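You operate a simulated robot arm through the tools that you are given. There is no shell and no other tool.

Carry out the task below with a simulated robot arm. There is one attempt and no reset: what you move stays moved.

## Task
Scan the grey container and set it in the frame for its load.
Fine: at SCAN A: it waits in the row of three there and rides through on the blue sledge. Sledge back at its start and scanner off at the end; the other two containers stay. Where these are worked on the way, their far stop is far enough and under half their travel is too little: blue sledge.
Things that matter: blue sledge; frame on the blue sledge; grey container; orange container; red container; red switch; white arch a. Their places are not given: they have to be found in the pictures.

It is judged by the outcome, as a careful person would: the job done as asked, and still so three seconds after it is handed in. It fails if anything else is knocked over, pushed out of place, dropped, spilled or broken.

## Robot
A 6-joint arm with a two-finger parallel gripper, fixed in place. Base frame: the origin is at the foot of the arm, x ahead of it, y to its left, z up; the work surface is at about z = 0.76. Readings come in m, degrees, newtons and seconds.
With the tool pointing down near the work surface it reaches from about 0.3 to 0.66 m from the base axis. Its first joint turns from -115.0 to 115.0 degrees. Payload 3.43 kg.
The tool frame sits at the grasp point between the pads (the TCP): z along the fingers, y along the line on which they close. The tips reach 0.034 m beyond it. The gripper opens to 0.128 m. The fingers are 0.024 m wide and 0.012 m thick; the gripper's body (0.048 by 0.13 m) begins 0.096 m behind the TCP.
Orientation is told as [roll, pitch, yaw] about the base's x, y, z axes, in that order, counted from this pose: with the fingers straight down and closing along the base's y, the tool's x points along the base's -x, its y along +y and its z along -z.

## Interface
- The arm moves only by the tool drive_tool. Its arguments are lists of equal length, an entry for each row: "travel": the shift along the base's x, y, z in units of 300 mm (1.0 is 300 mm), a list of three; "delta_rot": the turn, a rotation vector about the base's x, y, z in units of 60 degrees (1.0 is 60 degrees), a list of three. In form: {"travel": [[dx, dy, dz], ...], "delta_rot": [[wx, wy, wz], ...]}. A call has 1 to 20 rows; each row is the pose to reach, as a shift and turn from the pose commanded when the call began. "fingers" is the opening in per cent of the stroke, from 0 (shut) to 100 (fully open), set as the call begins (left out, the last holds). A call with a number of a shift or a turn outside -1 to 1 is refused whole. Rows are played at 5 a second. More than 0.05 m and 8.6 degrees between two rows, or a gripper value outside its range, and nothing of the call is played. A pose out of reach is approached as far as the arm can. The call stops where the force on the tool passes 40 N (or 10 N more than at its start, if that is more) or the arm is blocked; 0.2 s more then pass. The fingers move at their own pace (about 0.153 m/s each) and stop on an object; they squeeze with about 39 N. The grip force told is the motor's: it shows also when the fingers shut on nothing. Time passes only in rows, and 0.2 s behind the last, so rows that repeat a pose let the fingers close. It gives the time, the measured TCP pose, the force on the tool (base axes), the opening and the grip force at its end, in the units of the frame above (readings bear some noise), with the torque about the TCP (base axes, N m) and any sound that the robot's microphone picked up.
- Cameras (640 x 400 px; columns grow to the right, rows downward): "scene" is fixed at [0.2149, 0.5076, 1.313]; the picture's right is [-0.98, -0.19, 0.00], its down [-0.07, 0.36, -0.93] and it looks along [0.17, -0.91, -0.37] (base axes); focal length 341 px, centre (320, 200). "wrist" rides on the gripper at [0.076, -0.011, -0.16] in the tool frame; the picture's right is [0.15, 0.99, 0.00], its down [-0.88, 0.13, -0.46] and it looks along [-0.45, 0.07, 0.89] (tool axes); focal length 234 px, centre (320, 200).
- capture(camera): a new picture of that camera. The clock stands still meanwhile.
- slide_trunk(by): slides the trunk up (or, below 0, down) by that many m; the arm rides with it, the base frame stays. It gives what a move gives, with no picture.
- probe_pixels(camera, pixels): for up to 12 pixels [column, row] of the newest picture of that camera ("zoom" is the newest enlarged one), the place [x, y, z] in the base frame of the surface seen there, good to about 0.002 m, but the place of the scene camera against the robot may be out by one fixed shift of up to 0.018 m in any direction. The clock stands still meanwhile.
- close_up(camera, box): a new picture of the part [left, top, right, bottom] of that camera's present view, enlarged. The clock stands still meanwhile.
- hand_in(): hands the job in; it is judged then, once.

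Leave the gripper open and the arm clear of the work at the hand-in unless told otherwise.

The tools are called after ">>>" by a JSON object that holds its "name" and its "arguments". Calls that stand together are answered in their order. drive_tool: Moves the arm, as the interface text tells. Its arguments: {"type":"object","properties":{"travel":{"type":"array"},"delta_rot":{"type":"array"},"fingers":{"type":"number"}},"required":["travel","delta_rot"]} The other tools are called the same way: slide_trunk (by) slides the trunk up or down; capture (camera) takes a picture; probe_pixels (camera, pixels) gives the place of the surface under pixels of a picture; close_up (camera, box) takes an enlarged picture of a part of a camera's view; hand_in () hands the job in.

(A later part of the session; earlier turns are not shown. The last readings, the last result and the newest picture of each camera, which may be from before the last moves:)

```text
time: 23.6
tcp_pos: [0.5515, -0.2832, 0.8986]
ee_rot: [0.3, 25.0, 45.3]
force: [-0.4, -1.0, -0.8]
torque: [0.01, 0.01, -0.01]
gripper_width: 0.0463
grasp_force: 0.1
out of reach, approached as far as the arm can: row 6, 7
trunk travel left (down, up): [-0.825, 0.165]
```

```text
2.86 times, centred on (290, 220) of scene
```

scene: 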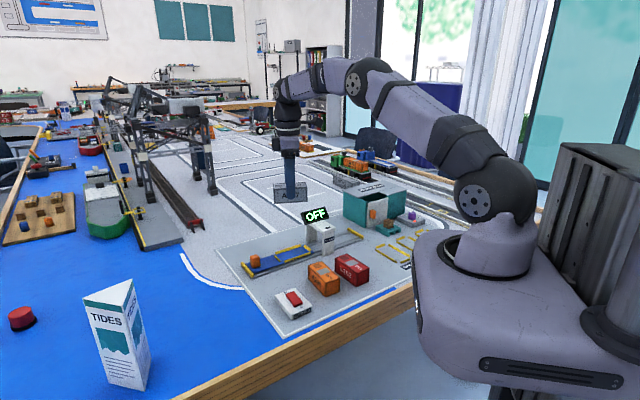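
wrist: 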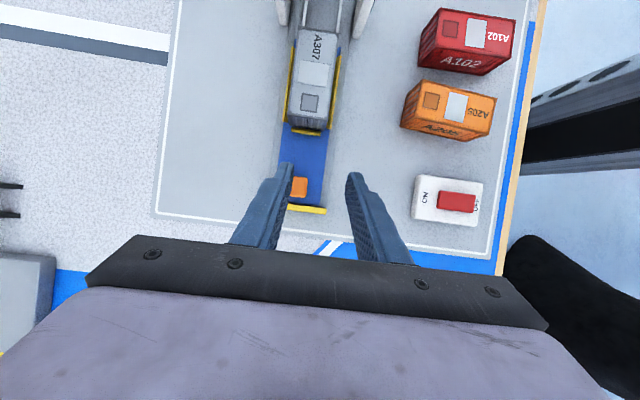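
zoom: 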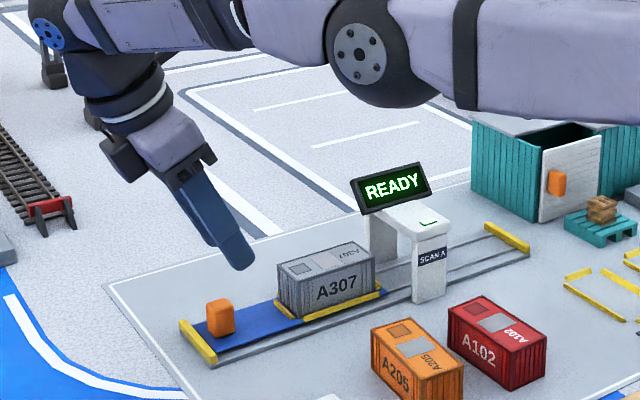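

At this tilt the arm falls ~20 mm short of the knob. I look at the whole scene to see how the arm is stretched and whether sliding the trunk would help.

>>> {"name": "capture", "arguments": {"camera": "scene"}}

```text
taken
```

scene: 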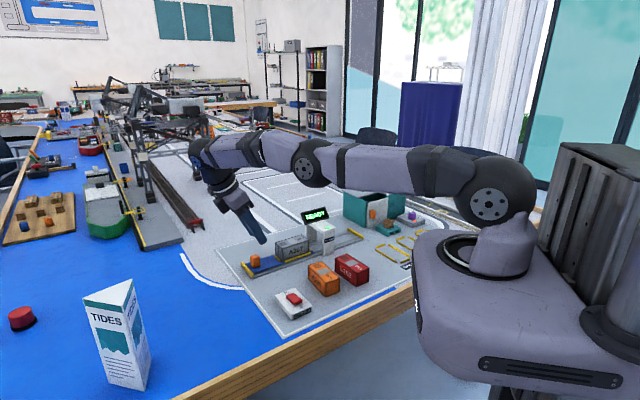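

>>> {"name": "probe_pixels", "arguments": {"camera": "scene", "pixels": [[490, 205], [308, 168], [205, 155], [232, 195], [375, 165], [250, 150]]}}

```text
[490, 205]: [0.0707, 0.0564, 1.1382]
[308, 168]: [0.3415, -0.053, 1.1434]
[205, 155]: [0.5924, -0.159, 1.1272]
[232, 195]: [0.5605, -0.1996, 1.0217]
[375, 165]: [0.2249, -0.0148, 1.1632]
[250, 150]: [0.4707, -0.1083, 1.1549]
```

Shoulder height is ≈1.14 m and the arm is fully stretched, so the 25° tilt is not reachable at the start position. New plan: grip the knob vertically here, drag the sledge about half-way, then re-grip with the tilt nearer in. I first turn the tool upright over the knob.

>>> {"name": "drive_tool", "arguments": {"travel": [[-0.007, -0.007, 0.02], [-0.014, -0.014, 0.02], [-0.021, -0.021, 0.01], [-0.029, -0.028, 0], [-0.029, -0.028, 0]], "delta_rot": [[0.075, -0.075, 0], [0.15, -0.15, 0], [0.22, -0.22, 0], [0.2946, -0.2946, 0], [0.2946, -0.2946, 0]]}}

>>> {"name": "capture", "arguments": {"camera": "wrist"}}

```text
time: 24.8
tcp_pos: [0.5431, -0.2908, 0.9]
ee_rot: [0.1, -0.2, 45.3]
force: [0.5, -0.5, 0.1]
torque: [-0.02, 0.01, 0.02]
gripper_width: 0.046
grasp_force: 0.1
trunk travel left (down, up): [-0.825, 0.165]
```

```text
taken
```

wrist: 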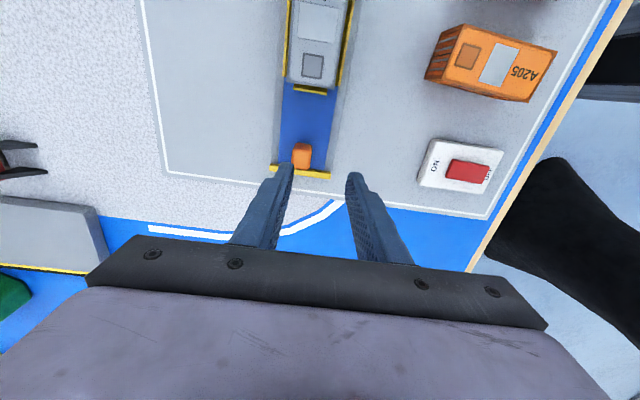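

I enlarge the knob area to refine its place before moving onto it.

>>> {"name": "close_up", "arguments": {"camera": "wrist", "box": [250, 100, 370, 220]}}

```text
3.33 times, centred on (310, 160) of wrist
```

zoom: 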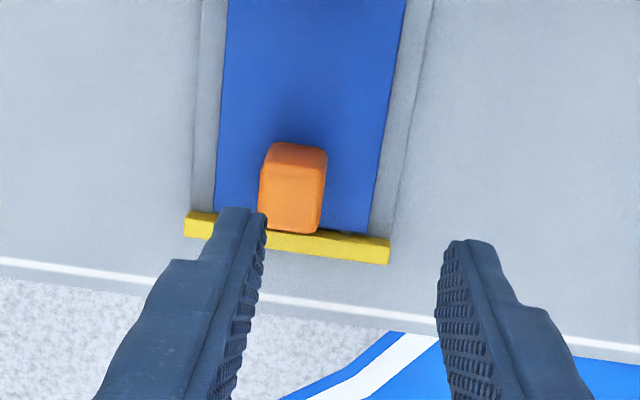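

>>> {"name": "probe_pixels", "arguments": {"camera": "zoom", "pixels": [[264, 178], [322, 182], [262, 225], [318, 230], [292, 205], [270, 150], [322, 155], [188, 225], [388, 252], [292, 160], [259, 200], [324, 200]]}}

```text
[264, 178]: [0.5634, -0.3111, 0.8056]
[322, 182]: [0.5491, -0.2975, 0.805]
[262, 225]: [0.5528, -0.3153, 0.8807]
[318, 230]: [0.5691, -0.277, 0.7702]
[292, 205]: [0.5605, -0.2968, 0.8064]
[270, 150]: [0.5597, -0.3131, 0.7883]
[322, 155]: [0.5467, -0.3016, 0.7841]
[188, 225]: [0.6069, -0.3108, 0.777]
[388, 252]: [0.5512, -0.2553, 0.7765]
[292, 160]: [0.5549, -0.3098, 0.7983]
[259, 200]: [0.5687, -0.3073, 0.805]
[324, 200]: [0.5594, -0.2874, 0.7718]
```

Knob centre confirmed at u,v ≈ (0.183, -0.6085), i.e. (0.560, -0.301). I move over it and down to TCP z≈0.85.

>>> {"name": "drive_tool", "arguments": {"travel": [[0.03, -0.015, 0], [0.06, -0.029, 0], [0.06, -0.029, -0.08], [0.06, -0.029, -0.16], [0.06, -0.029, -0.16]], "delta_rot": [[0, 0, 0], [0, 0, 0], [0, 0, 0], [0, 0, 0], [0, 0, 0]]}}

>>> {"name": "close_up", "arguments": {"camera": "wrist", "box": [250, 100, 390, 240]}}

>>> {"name": "close_up", "arguments": {"camera": "scene", "box": [220, 190, 340, 290]}}

```text
time: 26.0
tcp_pos: [0.561, -0.2989, 0.8514]
ee_rot: [0.0, 0.1, 45.3]
force: [0.9, 0.3, -0.4]
torque: [0.01, 0.0, 0.01]
gripper_width: 0.0461
grasp_force: 0.0
trunk travel left (down, up): [-0.825, 0.165]
```

```text
2.86 times, centred on (320, 170) of wrist
```

zoom: 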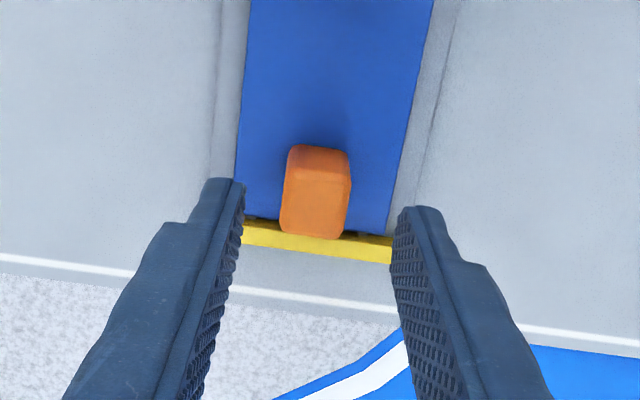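

```text
4.00 times, centred on (280, 240) of scene
```

zoom: 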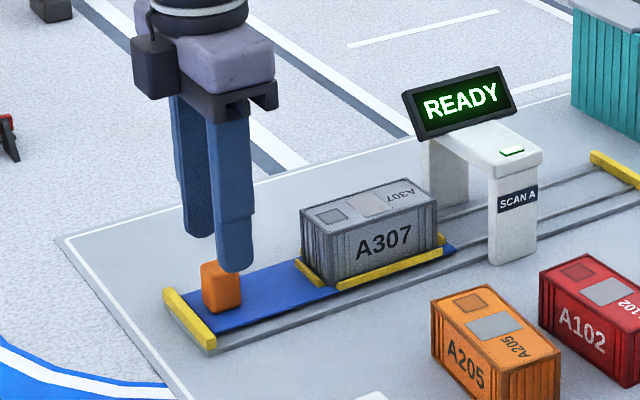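

The fingers straddle the knob evenly. I descend 32 mm and then close.

>>> {"name": "drive_tool", "arguments": {"travel": [[0, 0, -0.05], [0, 0, -0.09], [0, 0, -0.105]], "delta_rot": [[0, 0, 0], [0, 0, 0], [0, 0, 0]]}}

>>> {"name": "drive_tool", "arguments": {"travel": [[0, 0, 0], [0, 0, 0], [0, 0, 0]], "delta_rot": [[0, 0, 0], [0, 0, 0], [0, 0, 0]], "fingers": 0}}

```text
time: 26.8
tcp_pos: [0.5623, -0.2987, 0.8195]
ee_rot: [0.0, 0.0, 45.3]
force: [0.2, 0.0, 0.2]
torque: [0.02, 0.0, -0.02]
gripper_width: 0.0461
grasp_force: 0.0
trunk travel left (down, up): [-0.825, 0.165]
```

```text
time: 27.6
tcp_pos: [0.5624, -0.3004, 0.8202]
ee_rot: [-0.1, 0.0, 45.2]
force: [5.6, -6.1, -1.7]
torque: [-0.16, -0.22, -0.36]
gripper_width: 0.0212
grasp_force: 45.1
trunk travel left (down, up): [-0.825, 0.165]
```

Knob gripped (21 mm). I drag the sledge along the rail toward the arch, first 30 mm to check forces.

>>> {"name": "drive_tool", "arguments": {"travel": [[-0.023, -0.024, 0], [-0.047, -0.047, 0], [-0.07, -0.071, 0]], "delta_rot": [[0, 0, 0], [0, 0, 0], [0, 0, 0]]}}

>>> {"name": "close_up", "arguments": {"camera": "scene", "box": [220, 190, 340, 290]}}

```text
time: 28.4
tcp_pos: [0.5416, -0.3219, 0.8206]
ee_rot: [0.0, 0.0, 45.3]
force: [8.9, -9.8, 1.9]
torque: [-0.12, -0.16, -0.28]
gripper_width: 0.0214
grasp_force: 45.1
trunk travel left (down, up): [-0.825, 0.165]
```

```text
4.00 times, centred on (280, 240) of scene
```

zoom: 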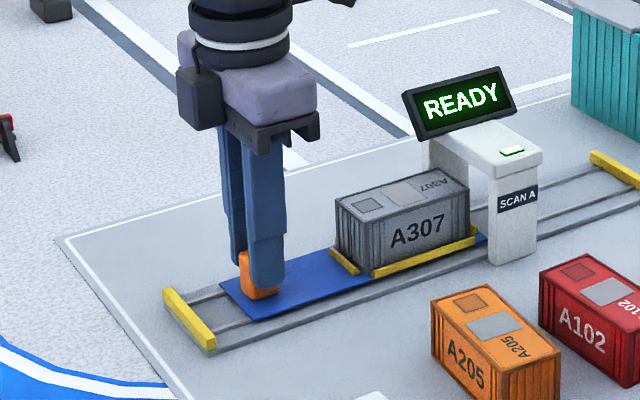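

The sledge follows. A sideways force of 13 N shows I'm slightly off the rail line, so I correct 1 mm sideways and continue another 70 mm.

>>> {"name": "drive_tool", "arguments": {"travel": [[0.001, -0.004, 0], [-0.04, -0.044, 0], [-0.081, -0.085, 0], [-0.122, -0.126, 0], [-0.163, -0.167, 0]], "delta_rot": [[0, 0, 0], [0, 0, 0], [0, 0, 0], [0, 0, 0], [0, 0, 0]]}}

>>> {"name": "close_up", "arguments": {"camera": "scene", "box": [240, 190, 360, 290]}}

```text
time: 29.6
tcp_pos: [0.491, -0.3714, 0.8217]
ee_rot: [0.0, 0.0, 45.2]
force: [6.0, -7.7, 10.7]
torque: [0.22, -0.26, -0.31]
gripper_width: 0.0213
grasp_force: 44.9
trunk travel left (down, up): [-0.825, 0.165]
```

```text
4.00 times, centred on (300, 240) of scene
```

zoom: 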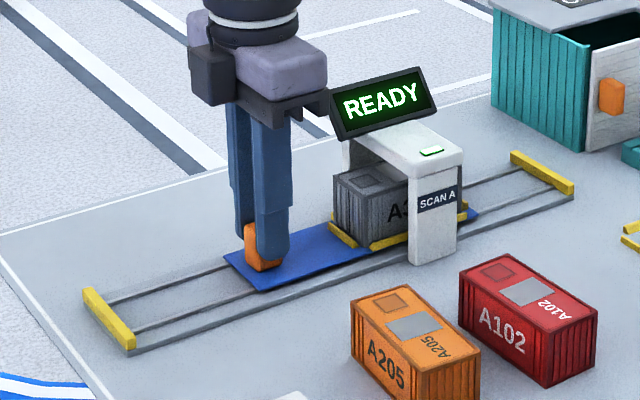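

Half the travel is done; the container is under the arch. Now I release, rise, tilt 25° and re-grip for the second half. First open the fingers and rise 60 mm.

>>> {"name": "drive_tool", "arguments": {"travel": [[0, 0, 0], [0, 0, 0], [0, 0, 0]], "delta_rot": [[0, 0, 0], [0, 0, 0], [0, 0, 0]], "fingers": 36}}

>>> {"name": "drive_tool", "arguments": {"travel": [[0, 0, 0.06], [0, 0, 0.14], [0, 0, 0.22], [0, 0, 0.22]], "delta_rot": [[0, 0, 0], [0, 0, 0], [0, 0, 0], [0, 0, 0]]}}

>>> {"name": "capture", "arguments": {"camera": "wrist"}}

>>> {"name": "close_up", "arguments": {"camera": "scene", "box": [240, 190, 360, 290]}}

```text
time: 30.4
tcp_pos: [0.4904, -0.3707, 0.8186]
ee_rot: [0.1, 0.0, 45.3]
force: [0.6, -0.2, 0.0]
torque: [0.0, 0.03, 0.03]
gripper_width: 0.0461
grasp_force: 0.2
trunk travel left (down, up): [-0.825, 0.165]
```

```text
time: 31.4
tcp_pos: [0.4906, -0.3708, 0.8881]
ee_rot: [0.0, 0.1, 45.3]
force: [0.1, 1.0, -0.1]
torque: [0.02, 0.0, -0.01]
gripper_width: 0.046
grasp_force: 0.0
trunk travel left (down, up): [-0.825, 0.165]
```

```text
taken
```

wrist: 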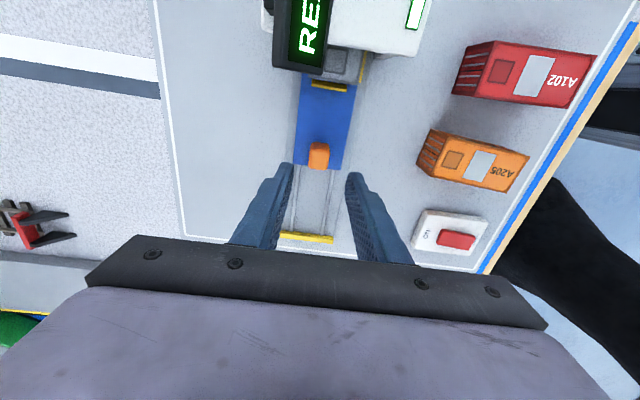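

```text
4.00 times, centred on (300, 240) of scene
```

zoom: 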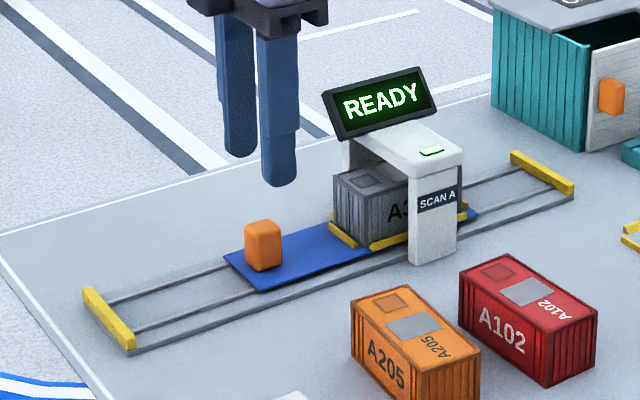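

The sledge stays put. I measure the knob's new place.

>>> {"name": "close_up", "arguments": {"camera": "wrist", "box": [250, 90, 390, 230]}}

```text
2.86 times, centred on (320, 160) of wrist
```

zoom: 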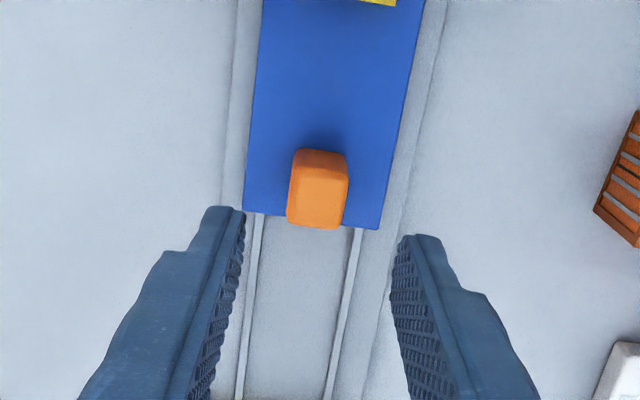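

>>> {"name": "probe_pixels", "arguments": {"camera": "zoom", "pixels": [[294, 185], [346, 188], [290, 218], [340, 224], [318, 205], [300, 155], [342, 158], [318, 160], [246, 210], [376, 225]]}}

```text
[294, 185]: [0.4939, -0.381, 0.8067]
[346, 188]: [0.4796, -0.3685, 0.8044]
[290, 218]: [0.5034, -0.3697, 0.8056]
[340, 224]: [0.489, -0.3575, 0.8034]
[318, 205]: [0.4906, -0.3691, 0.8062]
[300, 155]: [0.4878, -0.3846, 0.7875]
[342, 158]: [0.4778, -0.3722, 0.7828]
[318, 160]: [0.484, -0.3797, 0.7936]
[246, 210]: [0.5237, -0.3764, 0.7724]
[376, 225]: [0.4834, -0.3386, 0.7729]
```

Knob centre is now at u,v ≈ (0.0835, -0.6086). I tilt by 25° and hover above it (TCP u≈0.0975, z≈0.875).

>>> {"name": "drive_tool", "arguments": {"travel": [[0.007, 0.008, 0], [0.014, 0.016, 0], [0.022, 0.023, 0], [0.029, 0.031, -0.02], [0.029, 0.031, -0.043], [0.029, 0.031, -0.043]], "delta_rot": [[-0.07, 0.07, 0], [-0.14, 0.14, 0], [-0.22, 0.22, 0], [-0.2946, 0.2946, 0], [-0.2946, 0.2946, 0], [-0.2946, 0.2946, 0]]}}

>>> {"name": "close_up", "arguments": {"camera": "wrist", "box": [250, 90, 390, 230]}}

>>> {"name": "close_up", "arguments": {"camera": "scene", "box": [220, 170, 360, 290]}}

```text
time: 32.8
tcp_pos: [0.499, -0.3622, 0.8736]
ee_rot: [0.1, 25.0, 45.3]
force: [-0.6, -0.3, 0.2]
torque: [0.01, 0.03, -0.01]
gripper_width: 0.0461
grasp_force: 0.1
trunk travel left (down, up): [-0.825, 0.165]
```

```text
2.86 times, centred on (320, 160) of wrist
```

zoom: 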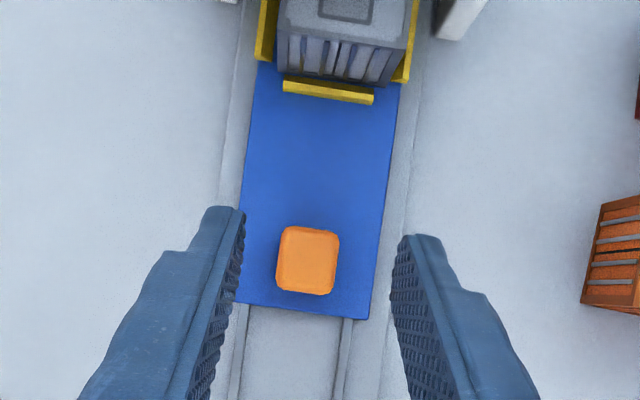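

```text
3.33 times, centred on (290, 230) of scene
```

zoom: 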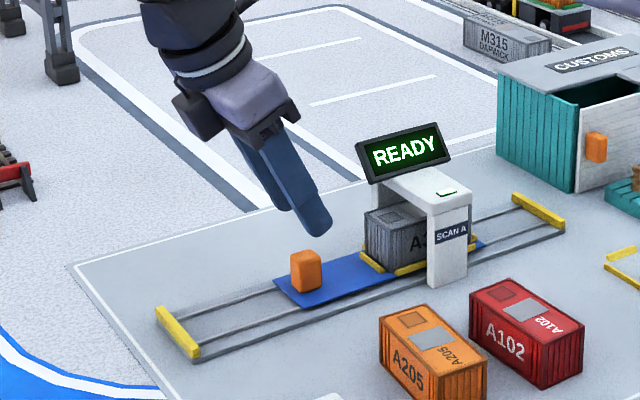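

The tilt is reached and fingers straddle the knob. I lower by 56 mm and close.

>>> {"name": "drive_tool", "arguments": {"travel": [[0, 0, -0.06], [0, 0, -0.12], [0, 0, -0.16], [0, 0, -0.186]], "delta_rot": [[0, 0, 0], [0, 0, 0], [0, 0, 0], [0, 0, 0]]}}

>>> {"name": "close_up", "arguments": {"camera": "scene", "box": [240, 190, 360, 290]}}

```text
time: 33.8
tcp_pos: [0.5003, -0.3621, 0.8175]
ee_rot: [0.2, 25.0, 45.4]
force: [-0.2, -0.3, -0.8]
torque: [-0.01, 0.01, 0.02]
gripper_width: 0.0461
grasp_force: 0.0
trunk travel left (down, up): [-0.825, 0.165]
```

```text
4.00 times, centred on (300, 240) of scene
```

zoom: 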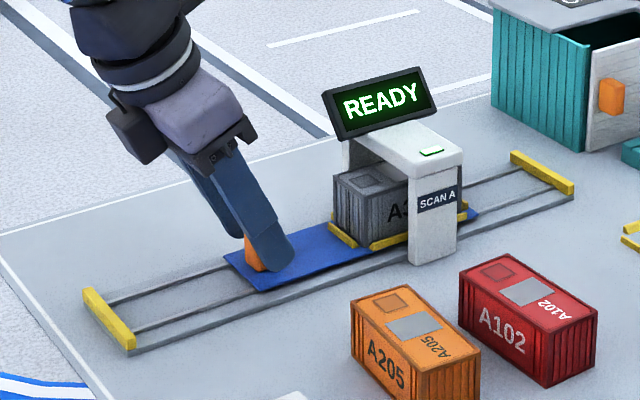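

>>> {"name": "drive_tool", "arguments": {"travel": [[0, 0, 0], [0, 0, 0], [0, 0, 0]], "delta_rot": [[0, 0, 0], [0, 0, 0], [0, 0, 0]], "fingers": 0}}

>>> {"name": "close_up", "arguments": {"camera": "wrist", "box": [240, 60, 400, 230]}}

```text
time: 34.6
tcp_pos: [0.5002, -0.3625, 0.8172]
ee_rot: [0.0, 25.0, 45.4]
force: [2.9, -1.4, -1.7]
torque: [-0.07, -0.39, -0.3]
gripper_width: 0.0215
grasp_force: 45.1
trunk travel left (down, up): [-0.825, 0.165]
```

```text
2.35 times, centred on (320, 145) of wrist
```

zoom: 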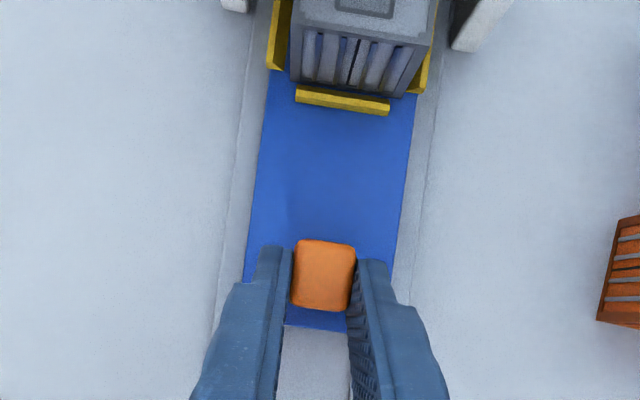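

Gripped with the tilt. I push 60 mm further along the rail in small steps.

>>> {"name": "drive_tool", "arguments": {"travel": [[-0.035, -0.035, 0], [-0.071, -0.071, 0], [-0.106, -0.106, 0], [-0.141, -0.141, 0]], "delta_rot": [[0, 0, 0], [0, 0, 0], [0, 0, 0], [0, 0, 0]]}}

>>> {"name": "close_up", "arguments": {"camera": "scene", "box": [240, 190, 380, 290]}}

>>> {"name": "capture", "arguments": {"camera": "wrist"}}

```text
time: 35.6
tcp_pos: [0.4584, -0.4048, 0.8173]
ee_rot: [0.1, 25.0, 45.5]
force: [4.8, -5.8, -2.9]
torque: [0.01, -0.52, -0.3]
gripper_width: 0.0212
grasp_force: 45.5
trunk travel left (down, up): [-0.825, 0.165]
```

```text
4.00 times, centred on (310, 240) of scene
```

zoom: 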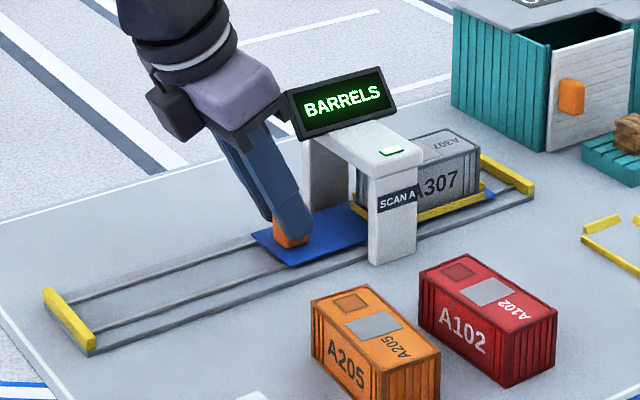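

```text
taken
```

wrist: 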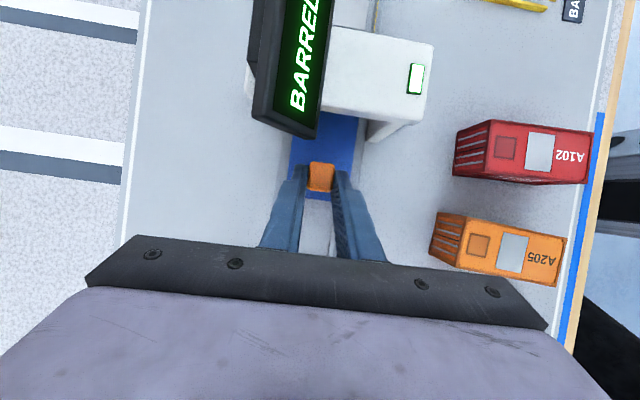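

The sign now reads BARRELS. I continue gently toward the far stop, 18 mm more, watching the clearance to the sign.

>>> {"name": "drive_tool", "arguments": {"travel": [[-0.014, -0.014, 0], [-0.028, -0.028, 0], [-0.042, -0.042, 0]], "delta_rot": [[0, 0, 0], [0, 0, 0], [0, 0, 0]]}}

>>> {"name": "close_up", "arguments": {"camera": "scene", "box": [270, 190, 380, 275]}}

>>> {"name": "close_up", "arguments": {"camera": "wrist", "box": [220, 60, 420, 230]}}

```text
time: 36.4
tcp_pos: [0.4442, -0.4175, 0.8175]
ee_rot: [0.1, 25.0, 45.4]
force: [6.4, -7.7, -4.3]
torque: [-0.29, -0.41, -0.25]
gripper_width: 0.0216
grasp_force: 44.9
trunk travel left (down, up): [-0.825, 0.165]
```

```text
4.71 times, centred on (325, 232) of scene
```

zoom: 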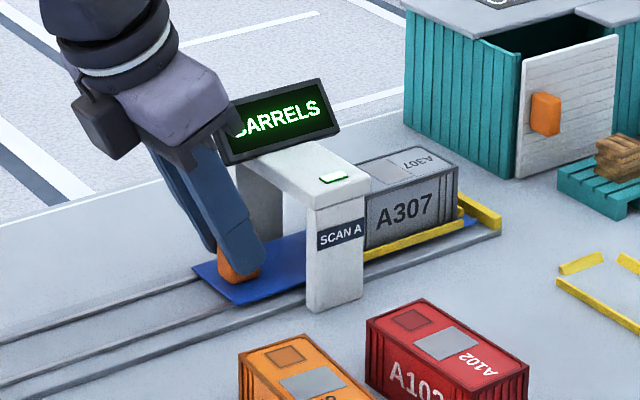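

```text
2.35 times, centred on (320, 145) of wrist
```

zoom: 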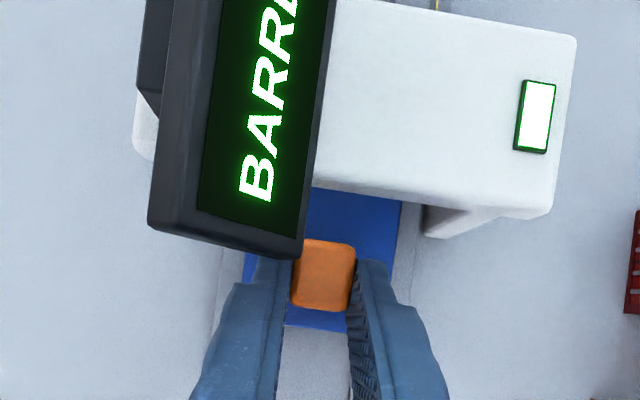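

I probe the sign's near edge to make sure of the clearance for the last millimetres.

>>> {"name": "probe_pixels", "arguments": {"camera": "zoom", "pixels": [[160, 222], [298, 250], [230, 245], [200, 205], [262, 262], [280, 255], [240, 290], [450, 190], [390, 195]]}}

>>> {"name": "close_up", "arguments": {"camera": "scene", "box": [330, 215, 390, 255]}}

```text
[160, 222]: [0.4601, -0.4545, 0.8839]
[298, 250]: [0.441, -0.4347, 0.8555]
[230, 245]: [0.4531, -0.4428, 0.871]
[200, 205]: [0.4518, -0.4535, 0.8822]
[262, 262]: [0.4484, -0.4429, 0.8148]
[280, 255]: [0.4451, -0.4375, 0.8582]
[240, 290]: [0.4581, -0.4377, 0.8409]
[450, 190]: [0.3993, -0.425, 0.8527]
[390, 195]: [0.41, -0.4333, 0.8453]
```

```text
10.00 times, centred on (360, 235) of scene
```

zoom: 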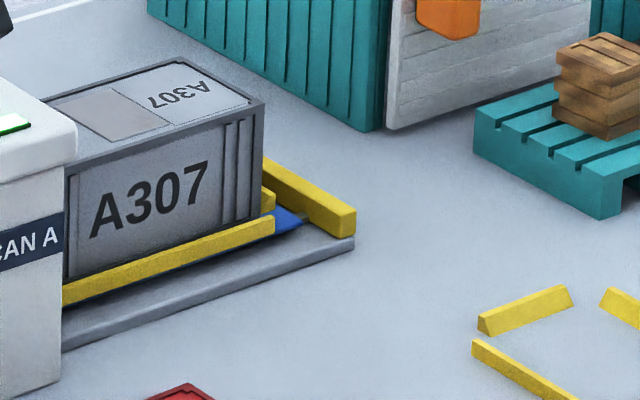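

The sign's edge is at u≈0.005–0.007 while the finger edge near sign height is ≈15 mm away; the sledge is ~10 mm from the far stop. I push up to 10 mm more in 2 mm steps, watching the force.

>>> {"name": "drive_tool", "arguments": {"travel": [[-0.005, -0.005, 0], [-0.01, -0.01, 0], [-0.015, -0.015, 0], [-0.019, -0.019, 0]], "delta_rot": [[0, 0, 0], [0, 0, 0], [0, 0, 0], [0, 0, 0]]}}

>>> {"name": "close_up", "arguments": {"camera": "scene", "box": [330, 215, 390, 255]}}

>>> {"name": "close_up", "arguments": {"camera": "wrist", "box": [220, 60, 420, 230]}}

```text
time: 37.4
tcp_pos: [0.4435, -0.4193, 0.8178]
ee_rot: [-0.1, 24.9, 45.4]
force: [25.0, 16.2, 2.2]
torque: [-0.01, -0.25, -0.27]
gripper_width: 0.0217
grasp_force: 45.1
trunk travel left (down, up): [-0.825, 0.165]
```

```text
10.00 times, centred on (360, 235) of scene
```

zoom: 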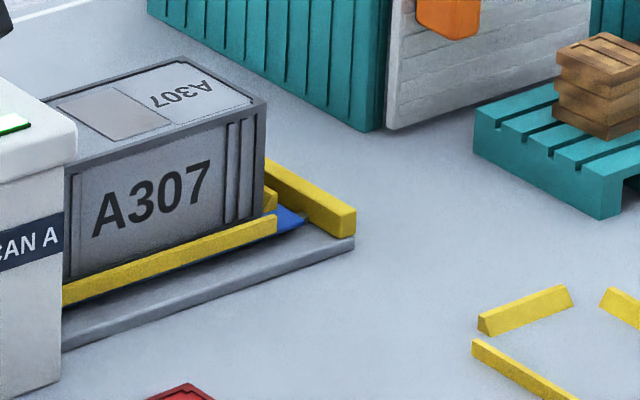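

```text
2.35 times, centred on (320, 145) of wrist
```

zoom: 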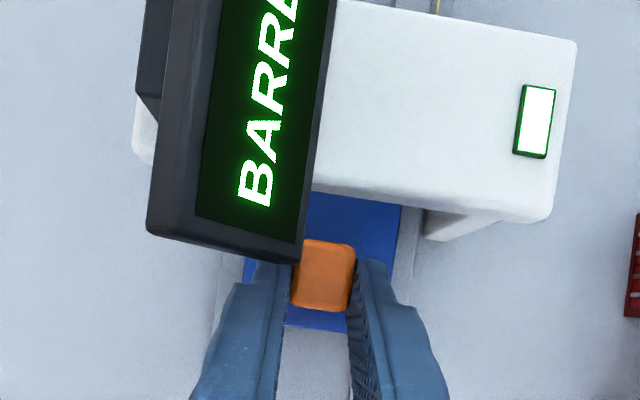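

Force rose to ~29 N along the rail: the far stop is reached. Now I pull the sledge back about 90 mm along the rail (still within reach with the tilt).

>>> {"name": "drive_tool", "arguments": {"travel": [[0.02, 0.02, 0], [0.06, 0.06, 0], [0.1, 0.1, 0], [0.14, 0.14, 0], [0.18, 0.18, 0], [0.212, 0.212, 0]], "delta_rot": [[0, 0, 0], [0, 0, 0], [0, 0, 0], [0, 0, 0], [0, 0, 0], [0, 0, 0]]}}

>>> {"name": "close_up", "arguments": {"camera": "scene", "box": [230, 180, 390, 290]}}

```text
time: 38.8
tcp_pos: [0.5033, -0.3589, 0.8184]
ee_rot: [0.1, 25.1, 45.4]
force: [8.4, -6.6, -0.6]
torque: [-1.26, 0.55, -0.35]
gripper_width: 0.0215
grasp_force: 45.3
trunk travel left (down, up): [-0.825, 0.165]
```

```text
3.64 times, centred on (310, 235) of scene
```

zoom: 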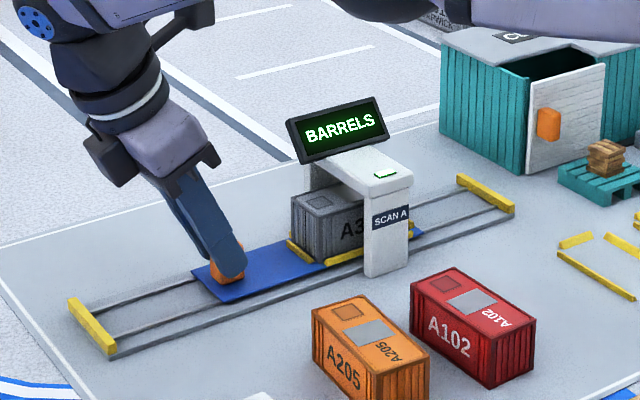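

Sledge is pulled back half-way, sign still reads BARRELS. I release, rise and turn upright for the rest of the return.

>>> {"name": "drive_tool", "arguments": {"travel": [[0, 0, 0], [0, 0, 0], [0, 0, 0]], "delta_rot": [[0, 0, 0], [0, 0, 0], [0, 0, 0]], "fingers": 36}}

>>> {"name": "drive_tool", "arguments": {"travel": [[0, 0, 0.08], [0, 0, 0.16], [0, 0, 0.23], [-0.007, -0.007, 0.23], [-0.014, -0.014, 0.23], [-0.021, -0.021, 0.23], [-0.028, -0.028, 0.23], [-0.028, -0.028, 0.23]], "delta_rot": [[0, 0, 0], [0, 0, 0], [0, 0, 0], [0.075, -0.075, 0], [0.15, -0.15, 0], [0.22, -0.22, 0], [0.2946, -0.2946, 0], [0.2946, -0.2946, 0]]}}

>>> {"name": "close_up", "arguments": {"camera": "wrist", "box": [250, 90, 390, 230]}}

```text
time: 39.6
tcp_pos: [0.5026, -0.359, 0.8179]
ee_rot: [0.2, 25.0, 45.4]
force: [-0.8, -0.3, 0.6]
torque: [0.02, 0.03, 0.03]
gripper_width: 0.046
grasp_force: 0.0
trunk travel left (down, up): [-0.825, 0.165]
```

```text
time: 41.4
tcp_pos: [0.4946, -0.368, 0.8871]
ee_rot: [0.0, 0.0, 45.3]
force: [0.3, 0.8, 0.7]
torque: [0.0, -0.01, 0.0]
gripper_width: 0.0461
grasp_force: 0.0
trunk travel left (down, up): [-0.825, 0.165]
```

```text
2.86 times, centred on (320, 160) of wrist
```

zoom: 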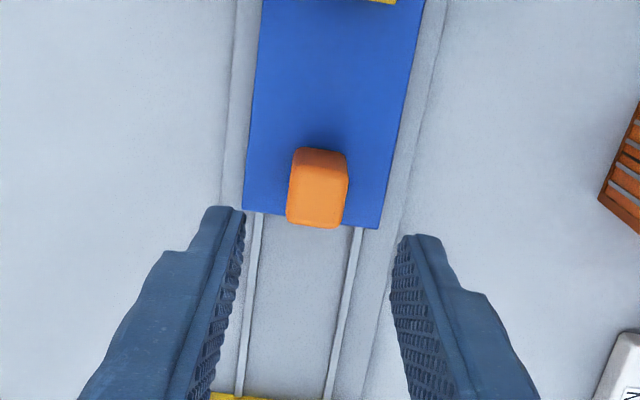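

The knob is centred between the fingers just as before. I descend 68 mm and grip it upright.

>>> {"name": "drive_tool", "arguments": {"travel": [[0, 0, -0.08], [0, 0, -0.16], [0, 0, -0.2], [0, 0, -0.226]], "delta_rot": [[0, 0, 0], [0, 0, 0], [0, 0, 0], [0, 0, 0]]}}

>>> {"name": "drive_tool", "arguments": {"travel": [[0, 0, 0], [0, 0, 0], [0, 0, 0]], "delta_rot": [[0, 0, 0], [0, 0, 0], [0, 0, 0]], "fingers": 0}}

```text
time: 42.4
tcp_pos: [0.4934, -0.368, 0.8188]
ee_rot: [0.0, -0.1, 45.4]
force: [0.4, -0.3, 0.2]
torque: [0.02, 0.0, -0.02]
gripper_width: 0.0461
grasp_force: 0.1
trunk travel left (down, up): [-0.825, 0.165]
```

```text
time: 43.2
tcp_pos: [0.4942, -0.3688, 0.8196]
ee_rot: [-0.1, 0.1, 45.3]
force: [4.2, -4.4, -1.2]
torque: [-0.09, -0.11, -0.36]
gripper_width: 0.0212
grasp_force: 44.6
trunk travel left (down, up): [-0.825, 0.165]
```

Gripped. I pull the sledge 80 mm toward its start.

>>> {"name": "drive_tool", "arguments": {"travel": [[0.038, 0.038, 0], [0.076, 0.076, 0], [0.113, 0.113, 0], [0.151, 0.151, 0], [0.189, 0.189, 0]], "delta_rot": [[0, 0, 0], [0, 0, 0], [0, 0, 0], [0, 0, 0], [0, 0, 0]]}}

>>> {"name": "close_up", "arguments": {"camera": "scene", "box": [220, 190, 350, 290]}}

```text
time: 44.4
tcp_pos: [0.5527, -0.3113, 0.8196]
ee_rot: [-0.1, 0.0, 45.3]
force: [5.6, -4.8, 4.6]
torque: [-0.35, 0.24, -0.36]
gripper_width: 0.0212
grasp_force: 44.9
trunk travel left (down, up): [-0.825, 0.165]
```

```text
4.00 times, centred on (285, 240) of scene
```

zoom: 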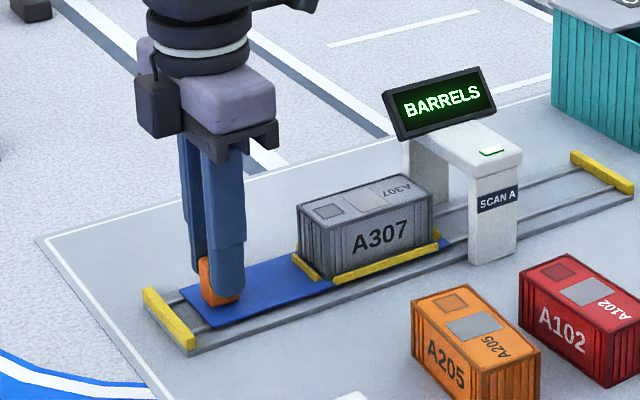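

About 14 mm remain. I pull on in small steps until the stop is felt.

>>> {"name": "drive_tool", "arguments": {"travel": [[0.008, 0.008, 0], [0.016, 0.016, 0], [0.024, 0.024, 0], [0.03, 0.03, 0], [0.035, 0.035, 0], [0.039, 0.039, 0]], "delta_rot": [[0, 0, 0], [0, 0, 0], [0, 0, 0], [0, 0, 0], [0, 0, 0], [0, 0, 0]]}}

>>> {"name": "close_up", "arguments": {"camera": "scene", "box": [220, 190, 350, 290]}}

```text
time: 45.8
tcp_pos: [0.5617, -0.3, 0.8196]
ee_rot: [-0.1, -0.1, 45.3]
force: [5.7, -10.1, 6.2]
torque: [-0.03, -0.29, -0.27]
gripper_width: 0.0214
grasp_force: 45.5
trunk travel left (down, up): [-0.825, 0.165]
```

```text
4.00 times, centred on (285, 240) of scene
```

zoom: 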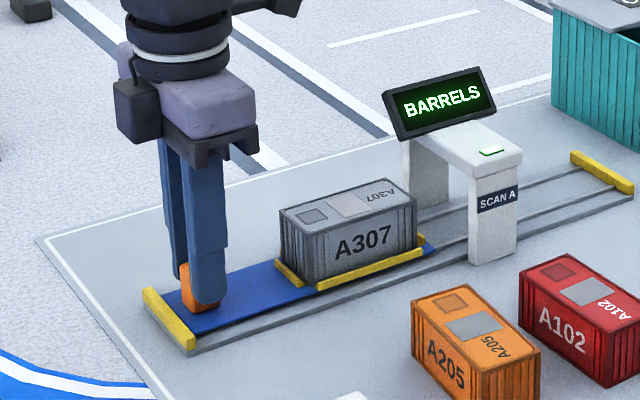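

It's at the original place within a couple of millimetres; I pull 3 mm more to seat it on the stop.

>>> {"name": "drive_tool", "arguments": {"travel": [[0.003, 0.003, 0], [0.006, 0.006, 0], [0.008, 0.008, 0]], "delta_rot": [[0, 0, 0], [0, 0, 0], [0, 0, 0]]}}

```text
time: 46.6
tcp_pos: [0.5614, -0.3001, 0.8193]
ee_rot: [0.0, 0.1, 45.2]
force: [-1.9, -24.1, 5.0]
torque: [0.19, -0.73, -0.33]
gripper_width: 0.0212
grasp_force: 45.2
trunk travel left (down, up): [-0.825, 0.165]
```

The stop is felt (≈18 N along the rail): the sledge is at its start. I relax the preload, open the fingers, and rise.

>>> {"name": "drive_tool", "arguments": {"travel": [[-0.004, -0.004, 0], [-0.007, -0.007, 0]], "delta_rot": [[0, 0, 0], [0, 0, 0]]}}

>>> {"name": "drive_tool", "arguments": {"travel": [[0, 0, 0], [0, 0, 0], [0, 0, 0]], "delta_rot": [[0, 0, 0], [0, 0, 0], [0, 0, 0]], "fingers": 40}}

>>> {"name": "drive_tool", "arguments": {"travel": [[0, 0, 0.06], [0, 0, 0.14], [0, 0, 0.24], [0, 0, 0.34], [0, 0, 0.34]], "delta_rot": [[0, 0, 0], [0, 0, 0], [0, 0, 0], [0, 0, 0], [0, 0, 0]]}}

>>> {"name": "close_up", "arguments": {"camera": "scene", "box": [220, 190, 350, 290]}}

>>> {"name": "capture", "arguments": {"camera": "wrist"}}

```text
time: 47.2
tcp_pos: [0.5618, -0.3005, 0.8185]
ee_rot: [-0.1, 0.1, 45.3]
force: [3.7, -17.7, 6.4]
torque: [-0.88, 0.52, -0.57]
gripper_width: 0.0213
grasp_force: 44.8
trunk travel left (down, up): [-0.825, 0.165]
```

```text
time: 48.0
tcp_pos: [0.5625, -0.2979, 0.8182]
ee_rot: [0.1, 0.1, 45.4]
force: [0.8, -0.2, -0.4]
torque: [0.01, 0.0, -0.01]
gripper_width: 0.0511
grasp_force: 0.0
trunk travel left (down, up): [-0.825, 0.165]
```

```text
time: 49.2
tcp_pos: [0.5622, -0.2992, 0.9223]
ee_rot: [0.1, -0.1, 45.3]
force: [-0.6, 0.7, -0.9]
torque: [-0.01, 0.05, 0.02]
gripper_width: 0.0512
grasp_force: 0.0
trunk travel left (down, up): [-0.825, 0.165]
```

```text
4.00 times, centred on (285, 240) of scene
```

zoom: 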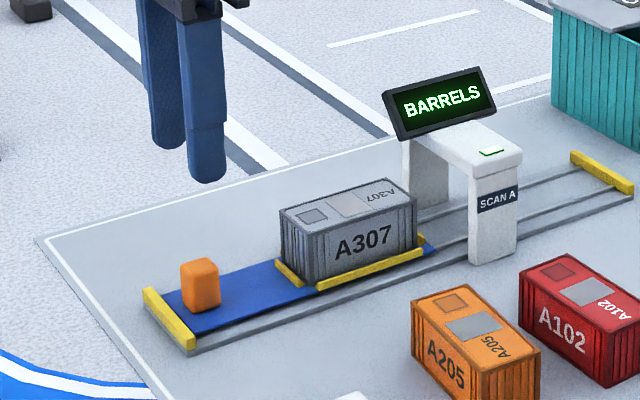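

```text
taken
```

wrist: 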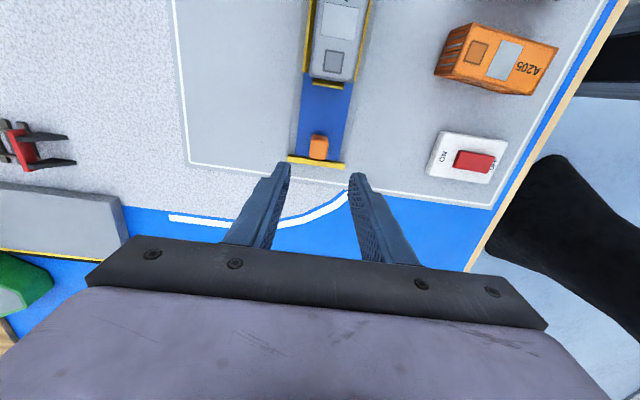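

Sledge is at its start with the container still seated. Next I go above the rocker's OFF half (0.399, -0.154) with closed fingers to switch the scanner off.

>>> {"name": "drive_tool", "arguments": {"travel": [[-0.091, 0.08, 0], [-0.182, 0.16, 0], [-0.273, 0.241, 0], [-0.364, 0.321, 0], [-0.454, 0.401, -0.03], [-0.545, 0.481, -0.074], [-0.545, 0.481, -0.074]], "delta_rot": [[0, 0, 0], [0, 0, 0], [0, 0, 0], [0, 0, 0], [0, 0, 0], [0, 0, 0], [0, 0, 0]], "fingers": 0}}

>>> {"name": "close_up", "arguments": {"camera": "wrist", "box": [250, 80, 410, 240]}}

```text
time: 50.8
tcp_pos: [0.3972, -0.1551, 0.8964]
ee_rot: [0.0, 0.1, 45.3]
force: [1.1, 0.5, 0.4]
torque: [0.03, -0.02, -0.01]
gripper_width: 0.0
grasp_force: 32.6
trunk travel left (down, up): [-0.825, 0.165]
```

```text
2.50 times, centred on (330, 160) of wrist
```

zoom: 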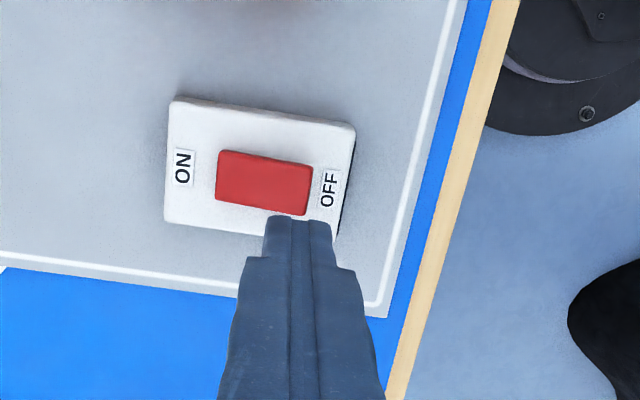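

The tip is over the OFF half. I press down as before, with a 2 mm shift toward the rocker's middle.

>>> {"name": "drive_tool", "arguments": {"travel": [[0.005, -0.005, -0.1], [0.005, -0.005, -0.18], [0.005, -0.005, -0.215], [0.005, -0.005, -0.228], [0.005, -0.005, -0.238], [0.005, -0.005, -0.248], [0.005, -0.005, -0.256]], "delta_rot": [[0, 0, 0], [0, 0, 0], [0, 0, 0], [0, 0, 0], [0, 0, 0], [0, 0, 0], [0, 0, 0]]}}

>>> {"name": "close_up", "arguments": {"camera": "scene", "box": [230, 190, 370, 320]}}

```text
time: 52.4
tcp_pos: [0.3991, -0.1552, 0.8214]
ee_rot: [0.0, 0.1, 45.3]
force: [-0.5, 0.5, 1.8]
torque: [0.03, 0.02, -0.01]
gripper_width: 0.0
grasp_force: 32.7
trunk travel left (down, up): [-0.825, 0.165]
```

```text
3.08 times, centred on (300, 255) of scene
```

zoom: 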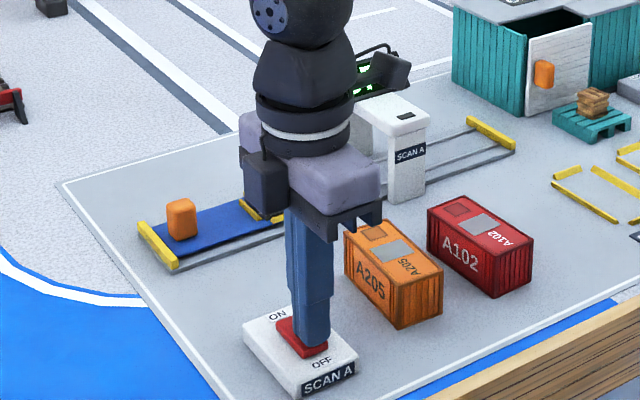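

The lamp on the arch looks dark now. I lift and check the sign.

>>> {"name": "drive_tool", "arguments": {"travel": [[0, 0, 0.06], [0, 0, 0.16], [0, 0, 0.28], [0, 0, 0.4]], "delta_rot": [[0, 0, 0], [0, 0, 0], [0, 0, 0], [0, 0, 0]]}}

>>> {"name": "close_up", "arguments": {"camera": "scene", "box": [230, 190, 370, 320]}}

>>> {"name": "close_up", "arguments": {"camera": "wrist", "box": [200, 60, 440, 240]}}

```text
time: 53.4
tcp_pos: [0.3998, -0.1539, 0.945]
ee_rot: [0.0, 0.0, 45.3]
force: [-0.6, 0.0, -0.1]
torque: [0.03, -0.03, -0.01]
gripper_width: 0.0004
grasp_force: 33.0
trunk travel left (down, up): [-0.825, 0.165]
```

```text
3.08 times, centred on (300, 255) of scene
```

zoom: 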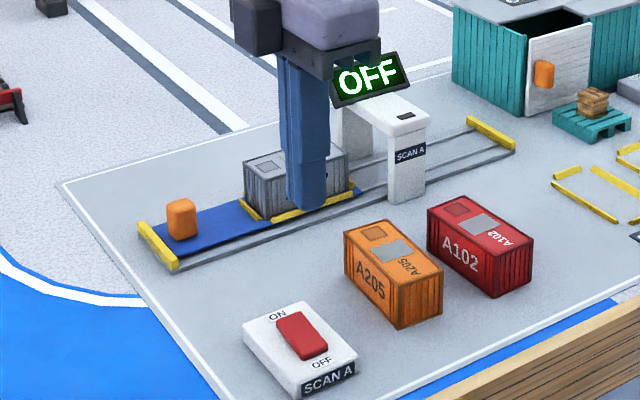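

```text
2.22 times, centred on (320, 150) of wrist
```

zoom: 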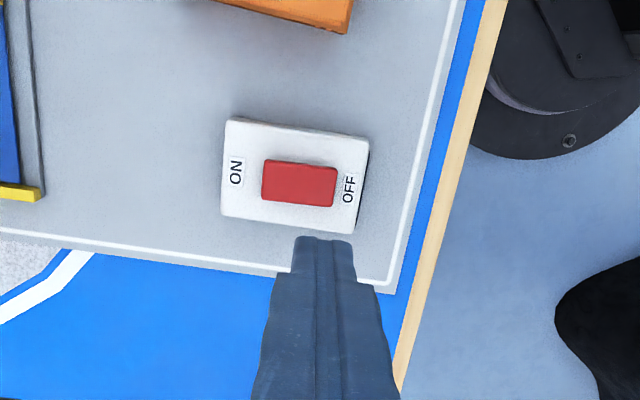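

The sign reads OFF. Now I return over the container on the sledge (fingers at 48 %) to pick it up for the BARRELS frame.

>>> {"name": "drive_tool", "arguments": {"travel": [[0.041, -0.13, 0], [0.083, -0.26, 0], [0.124, -0.389, 0], [0.165, -0.519, 0], [0.207, -0.649, 0], [0.248, -0.778, -0.03], [0.248, -0.778, -0.05], [0.248, -0.778, -0.05]], "delta_rot": [[0, 0, 0], [0, 0, 0], [0, 0, 0], [0, 0, 0], [0, 0, 0], [0, 0, 0], [0, 0, 0], [0, 0, 0]], "fingers": 48}}

>>> {"name": "close_up", "arguments": {"camera": "wrist", "box": [250, 70, 390, 240]}}

```text
time: 55.2
tcp_pos: [0.4746, -0.3904, 0.9264]
ee_rot: [0.1, 0.1, 45.3]
force: [0.2, 0.0, -0.8]
torque: [0.02, -0.03, 0.04]
gripper_width: 0.0615
grasp_force: 0.0
trunk travel left (down, up): [-0.825, 0.165]
```

```text
2.35 times, centred on (320, 155) of wrist
```

zoom: 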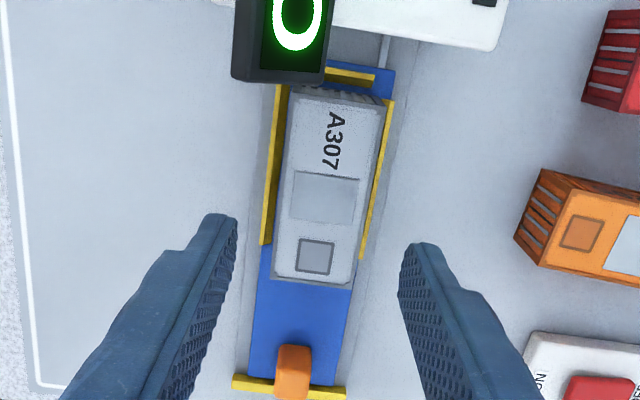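

>>> {"name": "probe_pixels", "arguments": {"camera": "zoom", "pixels": [[293, 95], [381, 106], [350, 284], [275, 275], [290, 180], [364, 190], [328, 195], [282, 130], [385, 140], [280, 350], [308, 352], [295, 380]]}}

```text
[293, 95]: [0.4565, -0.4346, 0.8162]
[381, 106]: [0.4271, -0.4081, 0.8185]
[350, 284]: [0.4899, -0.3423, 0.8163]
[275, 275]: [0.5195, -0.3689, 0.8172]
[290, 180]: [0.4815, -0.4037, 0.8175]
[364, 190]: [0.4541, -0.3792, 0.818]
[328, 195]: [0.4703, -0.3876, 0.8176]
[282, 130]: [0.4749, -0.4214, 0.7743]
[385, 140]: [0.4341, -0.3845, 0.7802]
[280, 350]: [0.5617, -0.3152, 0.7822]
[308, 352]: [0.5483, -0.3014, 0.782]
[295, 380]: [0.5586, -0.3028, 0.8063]
```

The container is centred at (0.473, -0.3885), well within the gripper span, and the knob is back at its starting place (u≈0.174 for its front face). I descend about 107 mm.

>>> {"name": "drive_tool", "arguments": {"travel": [[0, 0, -0.09], [0, 0, -0.18], [0, 0, -0.26], [0, 0, -0.32], [0, 0, -0.355]], "delta_rot": [[0, 0, 0], [0, 0, 0], [0, 0, 0], [0, 0, 0], [0, 0, 0]]}}

>>> {"name": "close_up", "arguments": {"camera": "wrist", "box": [250, 80, 390, 260]}}

```text
time: 56.4
tcp_pos: [0.4741, -0.3877, 0.8215]
ee_rot: [0.1, 0.1, 45.2]
force: [-0.8, -0.1, 0.2]
torque: [0.01, -0.03, -0.01]
gripper_width: 0.0614
grasp_force: 0.1
trunk travel left (down, up): [-0.825, 0.165]
```

```text
2.22 times, centred on (320, 170) of wrist
```

zoom: 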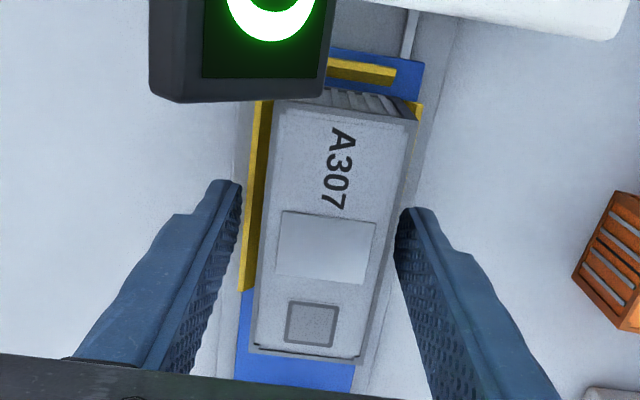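

The fingers straddle the container. I close them.

>>> {"name": "drive_tool", "arguments": {"travel": [[0, 0, 0], [0, 0, 0], [0, 0, 0], [0, 0, 0]], "delta_rot": [[0, 0, 0], [0, 0, 0], [0, 0, 0], [0, 0, 0]], "fingers": 0}}

```text
time: 57.4
tcp_pos: [0.4759, -0.389, 0.8207]
ee_rot: [0.1, 0.0, 45.3]
force: [0.2, 0.2, -0.2]
torque: [0.0, -0.01, -0.01]
gripper_width: 0.0442
grasp_force: 39.5
trunk travel left (down, up): [-0.825, 0.165]
```

Gripped at 44 mm. I lift it straight up by 0.14 m.

>>> {"name": "drive_tool", "arguments": {"travel": [[0, 0, 0.04], [0, 0, 0.1], [0, 0, 0.19], [0, 0, 0.29], [0, 0, 0.39], [0, 0, 0.47], [0, 0, 0.47]], "delta_rot": [[0, 0, 0], [0, 0, 0], [0, 0, 0], [0, 0, 0], [0, 0, 0], [0, 0, 0], [0, 0, 0]]}}

>>> {"name": "close_up", "arguments": {"camera": "scene", "box": [220, 170, 440, 300]}}

```text
time: 59.0
tcp_pos: [0.476, -0.3878, 0.962]
ee_rot: [0.0, 0.0, 45.3]
force: [0.4, -0.2, -1.8]
torque: [0.03, -0.01, 0.0]
gripper_width: 0.0441
grasp_force: 39.2
trunk travel left (down, up): [-0.825, 0.165]
```

```text
2.91 times, centred on (330, 235) of scene
```

zoom: 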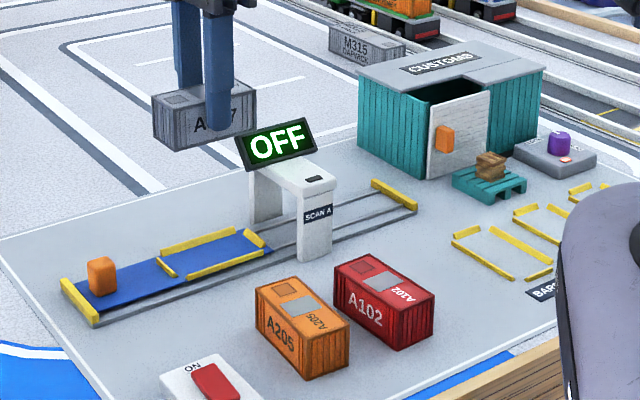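

The sledge is empty and unmoved; scanner is off. I carry the container back over toward the BARRELS frame, raising 30 mm and turning -60° in this call.

>>> {"name": "drive_tool", "arguments": {"travel": [[0, 0, 0.1], [-0.08, -0.005, 0.1], [-0.17, -0.01, 0.1], [-0.27, -0.016, 0.1], [-0.37, -0.022, 0.1], [-0.47, -0.028, 0.1], [-0.57, -0.034, 0.1], [-0.667, -0.04, 0.1], [-0.667, -0.04, 0.1]], "delta_rot": [[0, 0, 0], [0, 0, -0.125], [0, 0, -0.25], [0, 0, -0.375], [0, 0, -0.5], [0, 0, -0.625], [0, 0, -0.75], [0, 0, -0.875], [0, 0, -1.0]]}}

>>> {"name": "drive_tool", "arguments": {"travel": [[0, 0, 0], [-0.02, 0, 0], [-0.04, 0, 0], [-0.053, 0, 0], [-0.053, 0, 0]], "delta_rot": [[0, 0, -0.125], [0, 0, -0.25], [0, 0, -0.375], [0, 0, -0.5], [0, 0, -0.5]]}}

>>> {"name": "capture", "arguments": {"camera": "wrist"}}

```text
time: 61.0
tcp_pos: [0.2722, -0.3989, 0.9928]
ee_rot: [-0.1, 0.1, -14.8]
force: [0.2, -0.5, -1.3]
torque: [0.0, 0.01, 0.02]
gripper_width: 0.044
grasp_force: 39.7
trunk travel left (down, up): [-0.825, 0.165]
```

```text
time: 62.2
tcp_pos: [0.2584, -0.4026, 0.9921]
ee_rot: [0.0, 0.0, -44.8]
force: [0.0, 0.4, -1.3]
torque: [0.0, 0.0, -0.01]
gripper_width: 0.0439
grasp_force: 39.1
trunk travel left (down, up): [-0.825, 0.165]
```

```text
taken
```

wrist: 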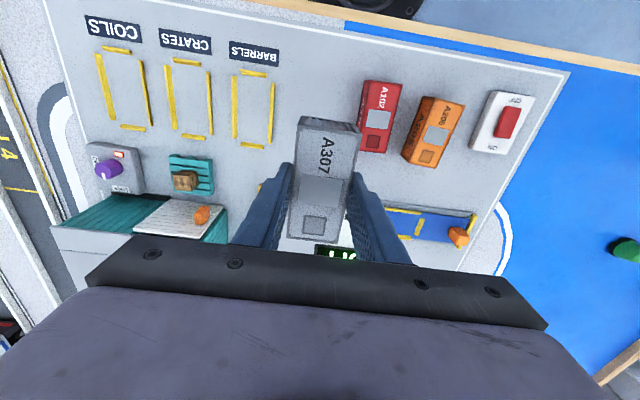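

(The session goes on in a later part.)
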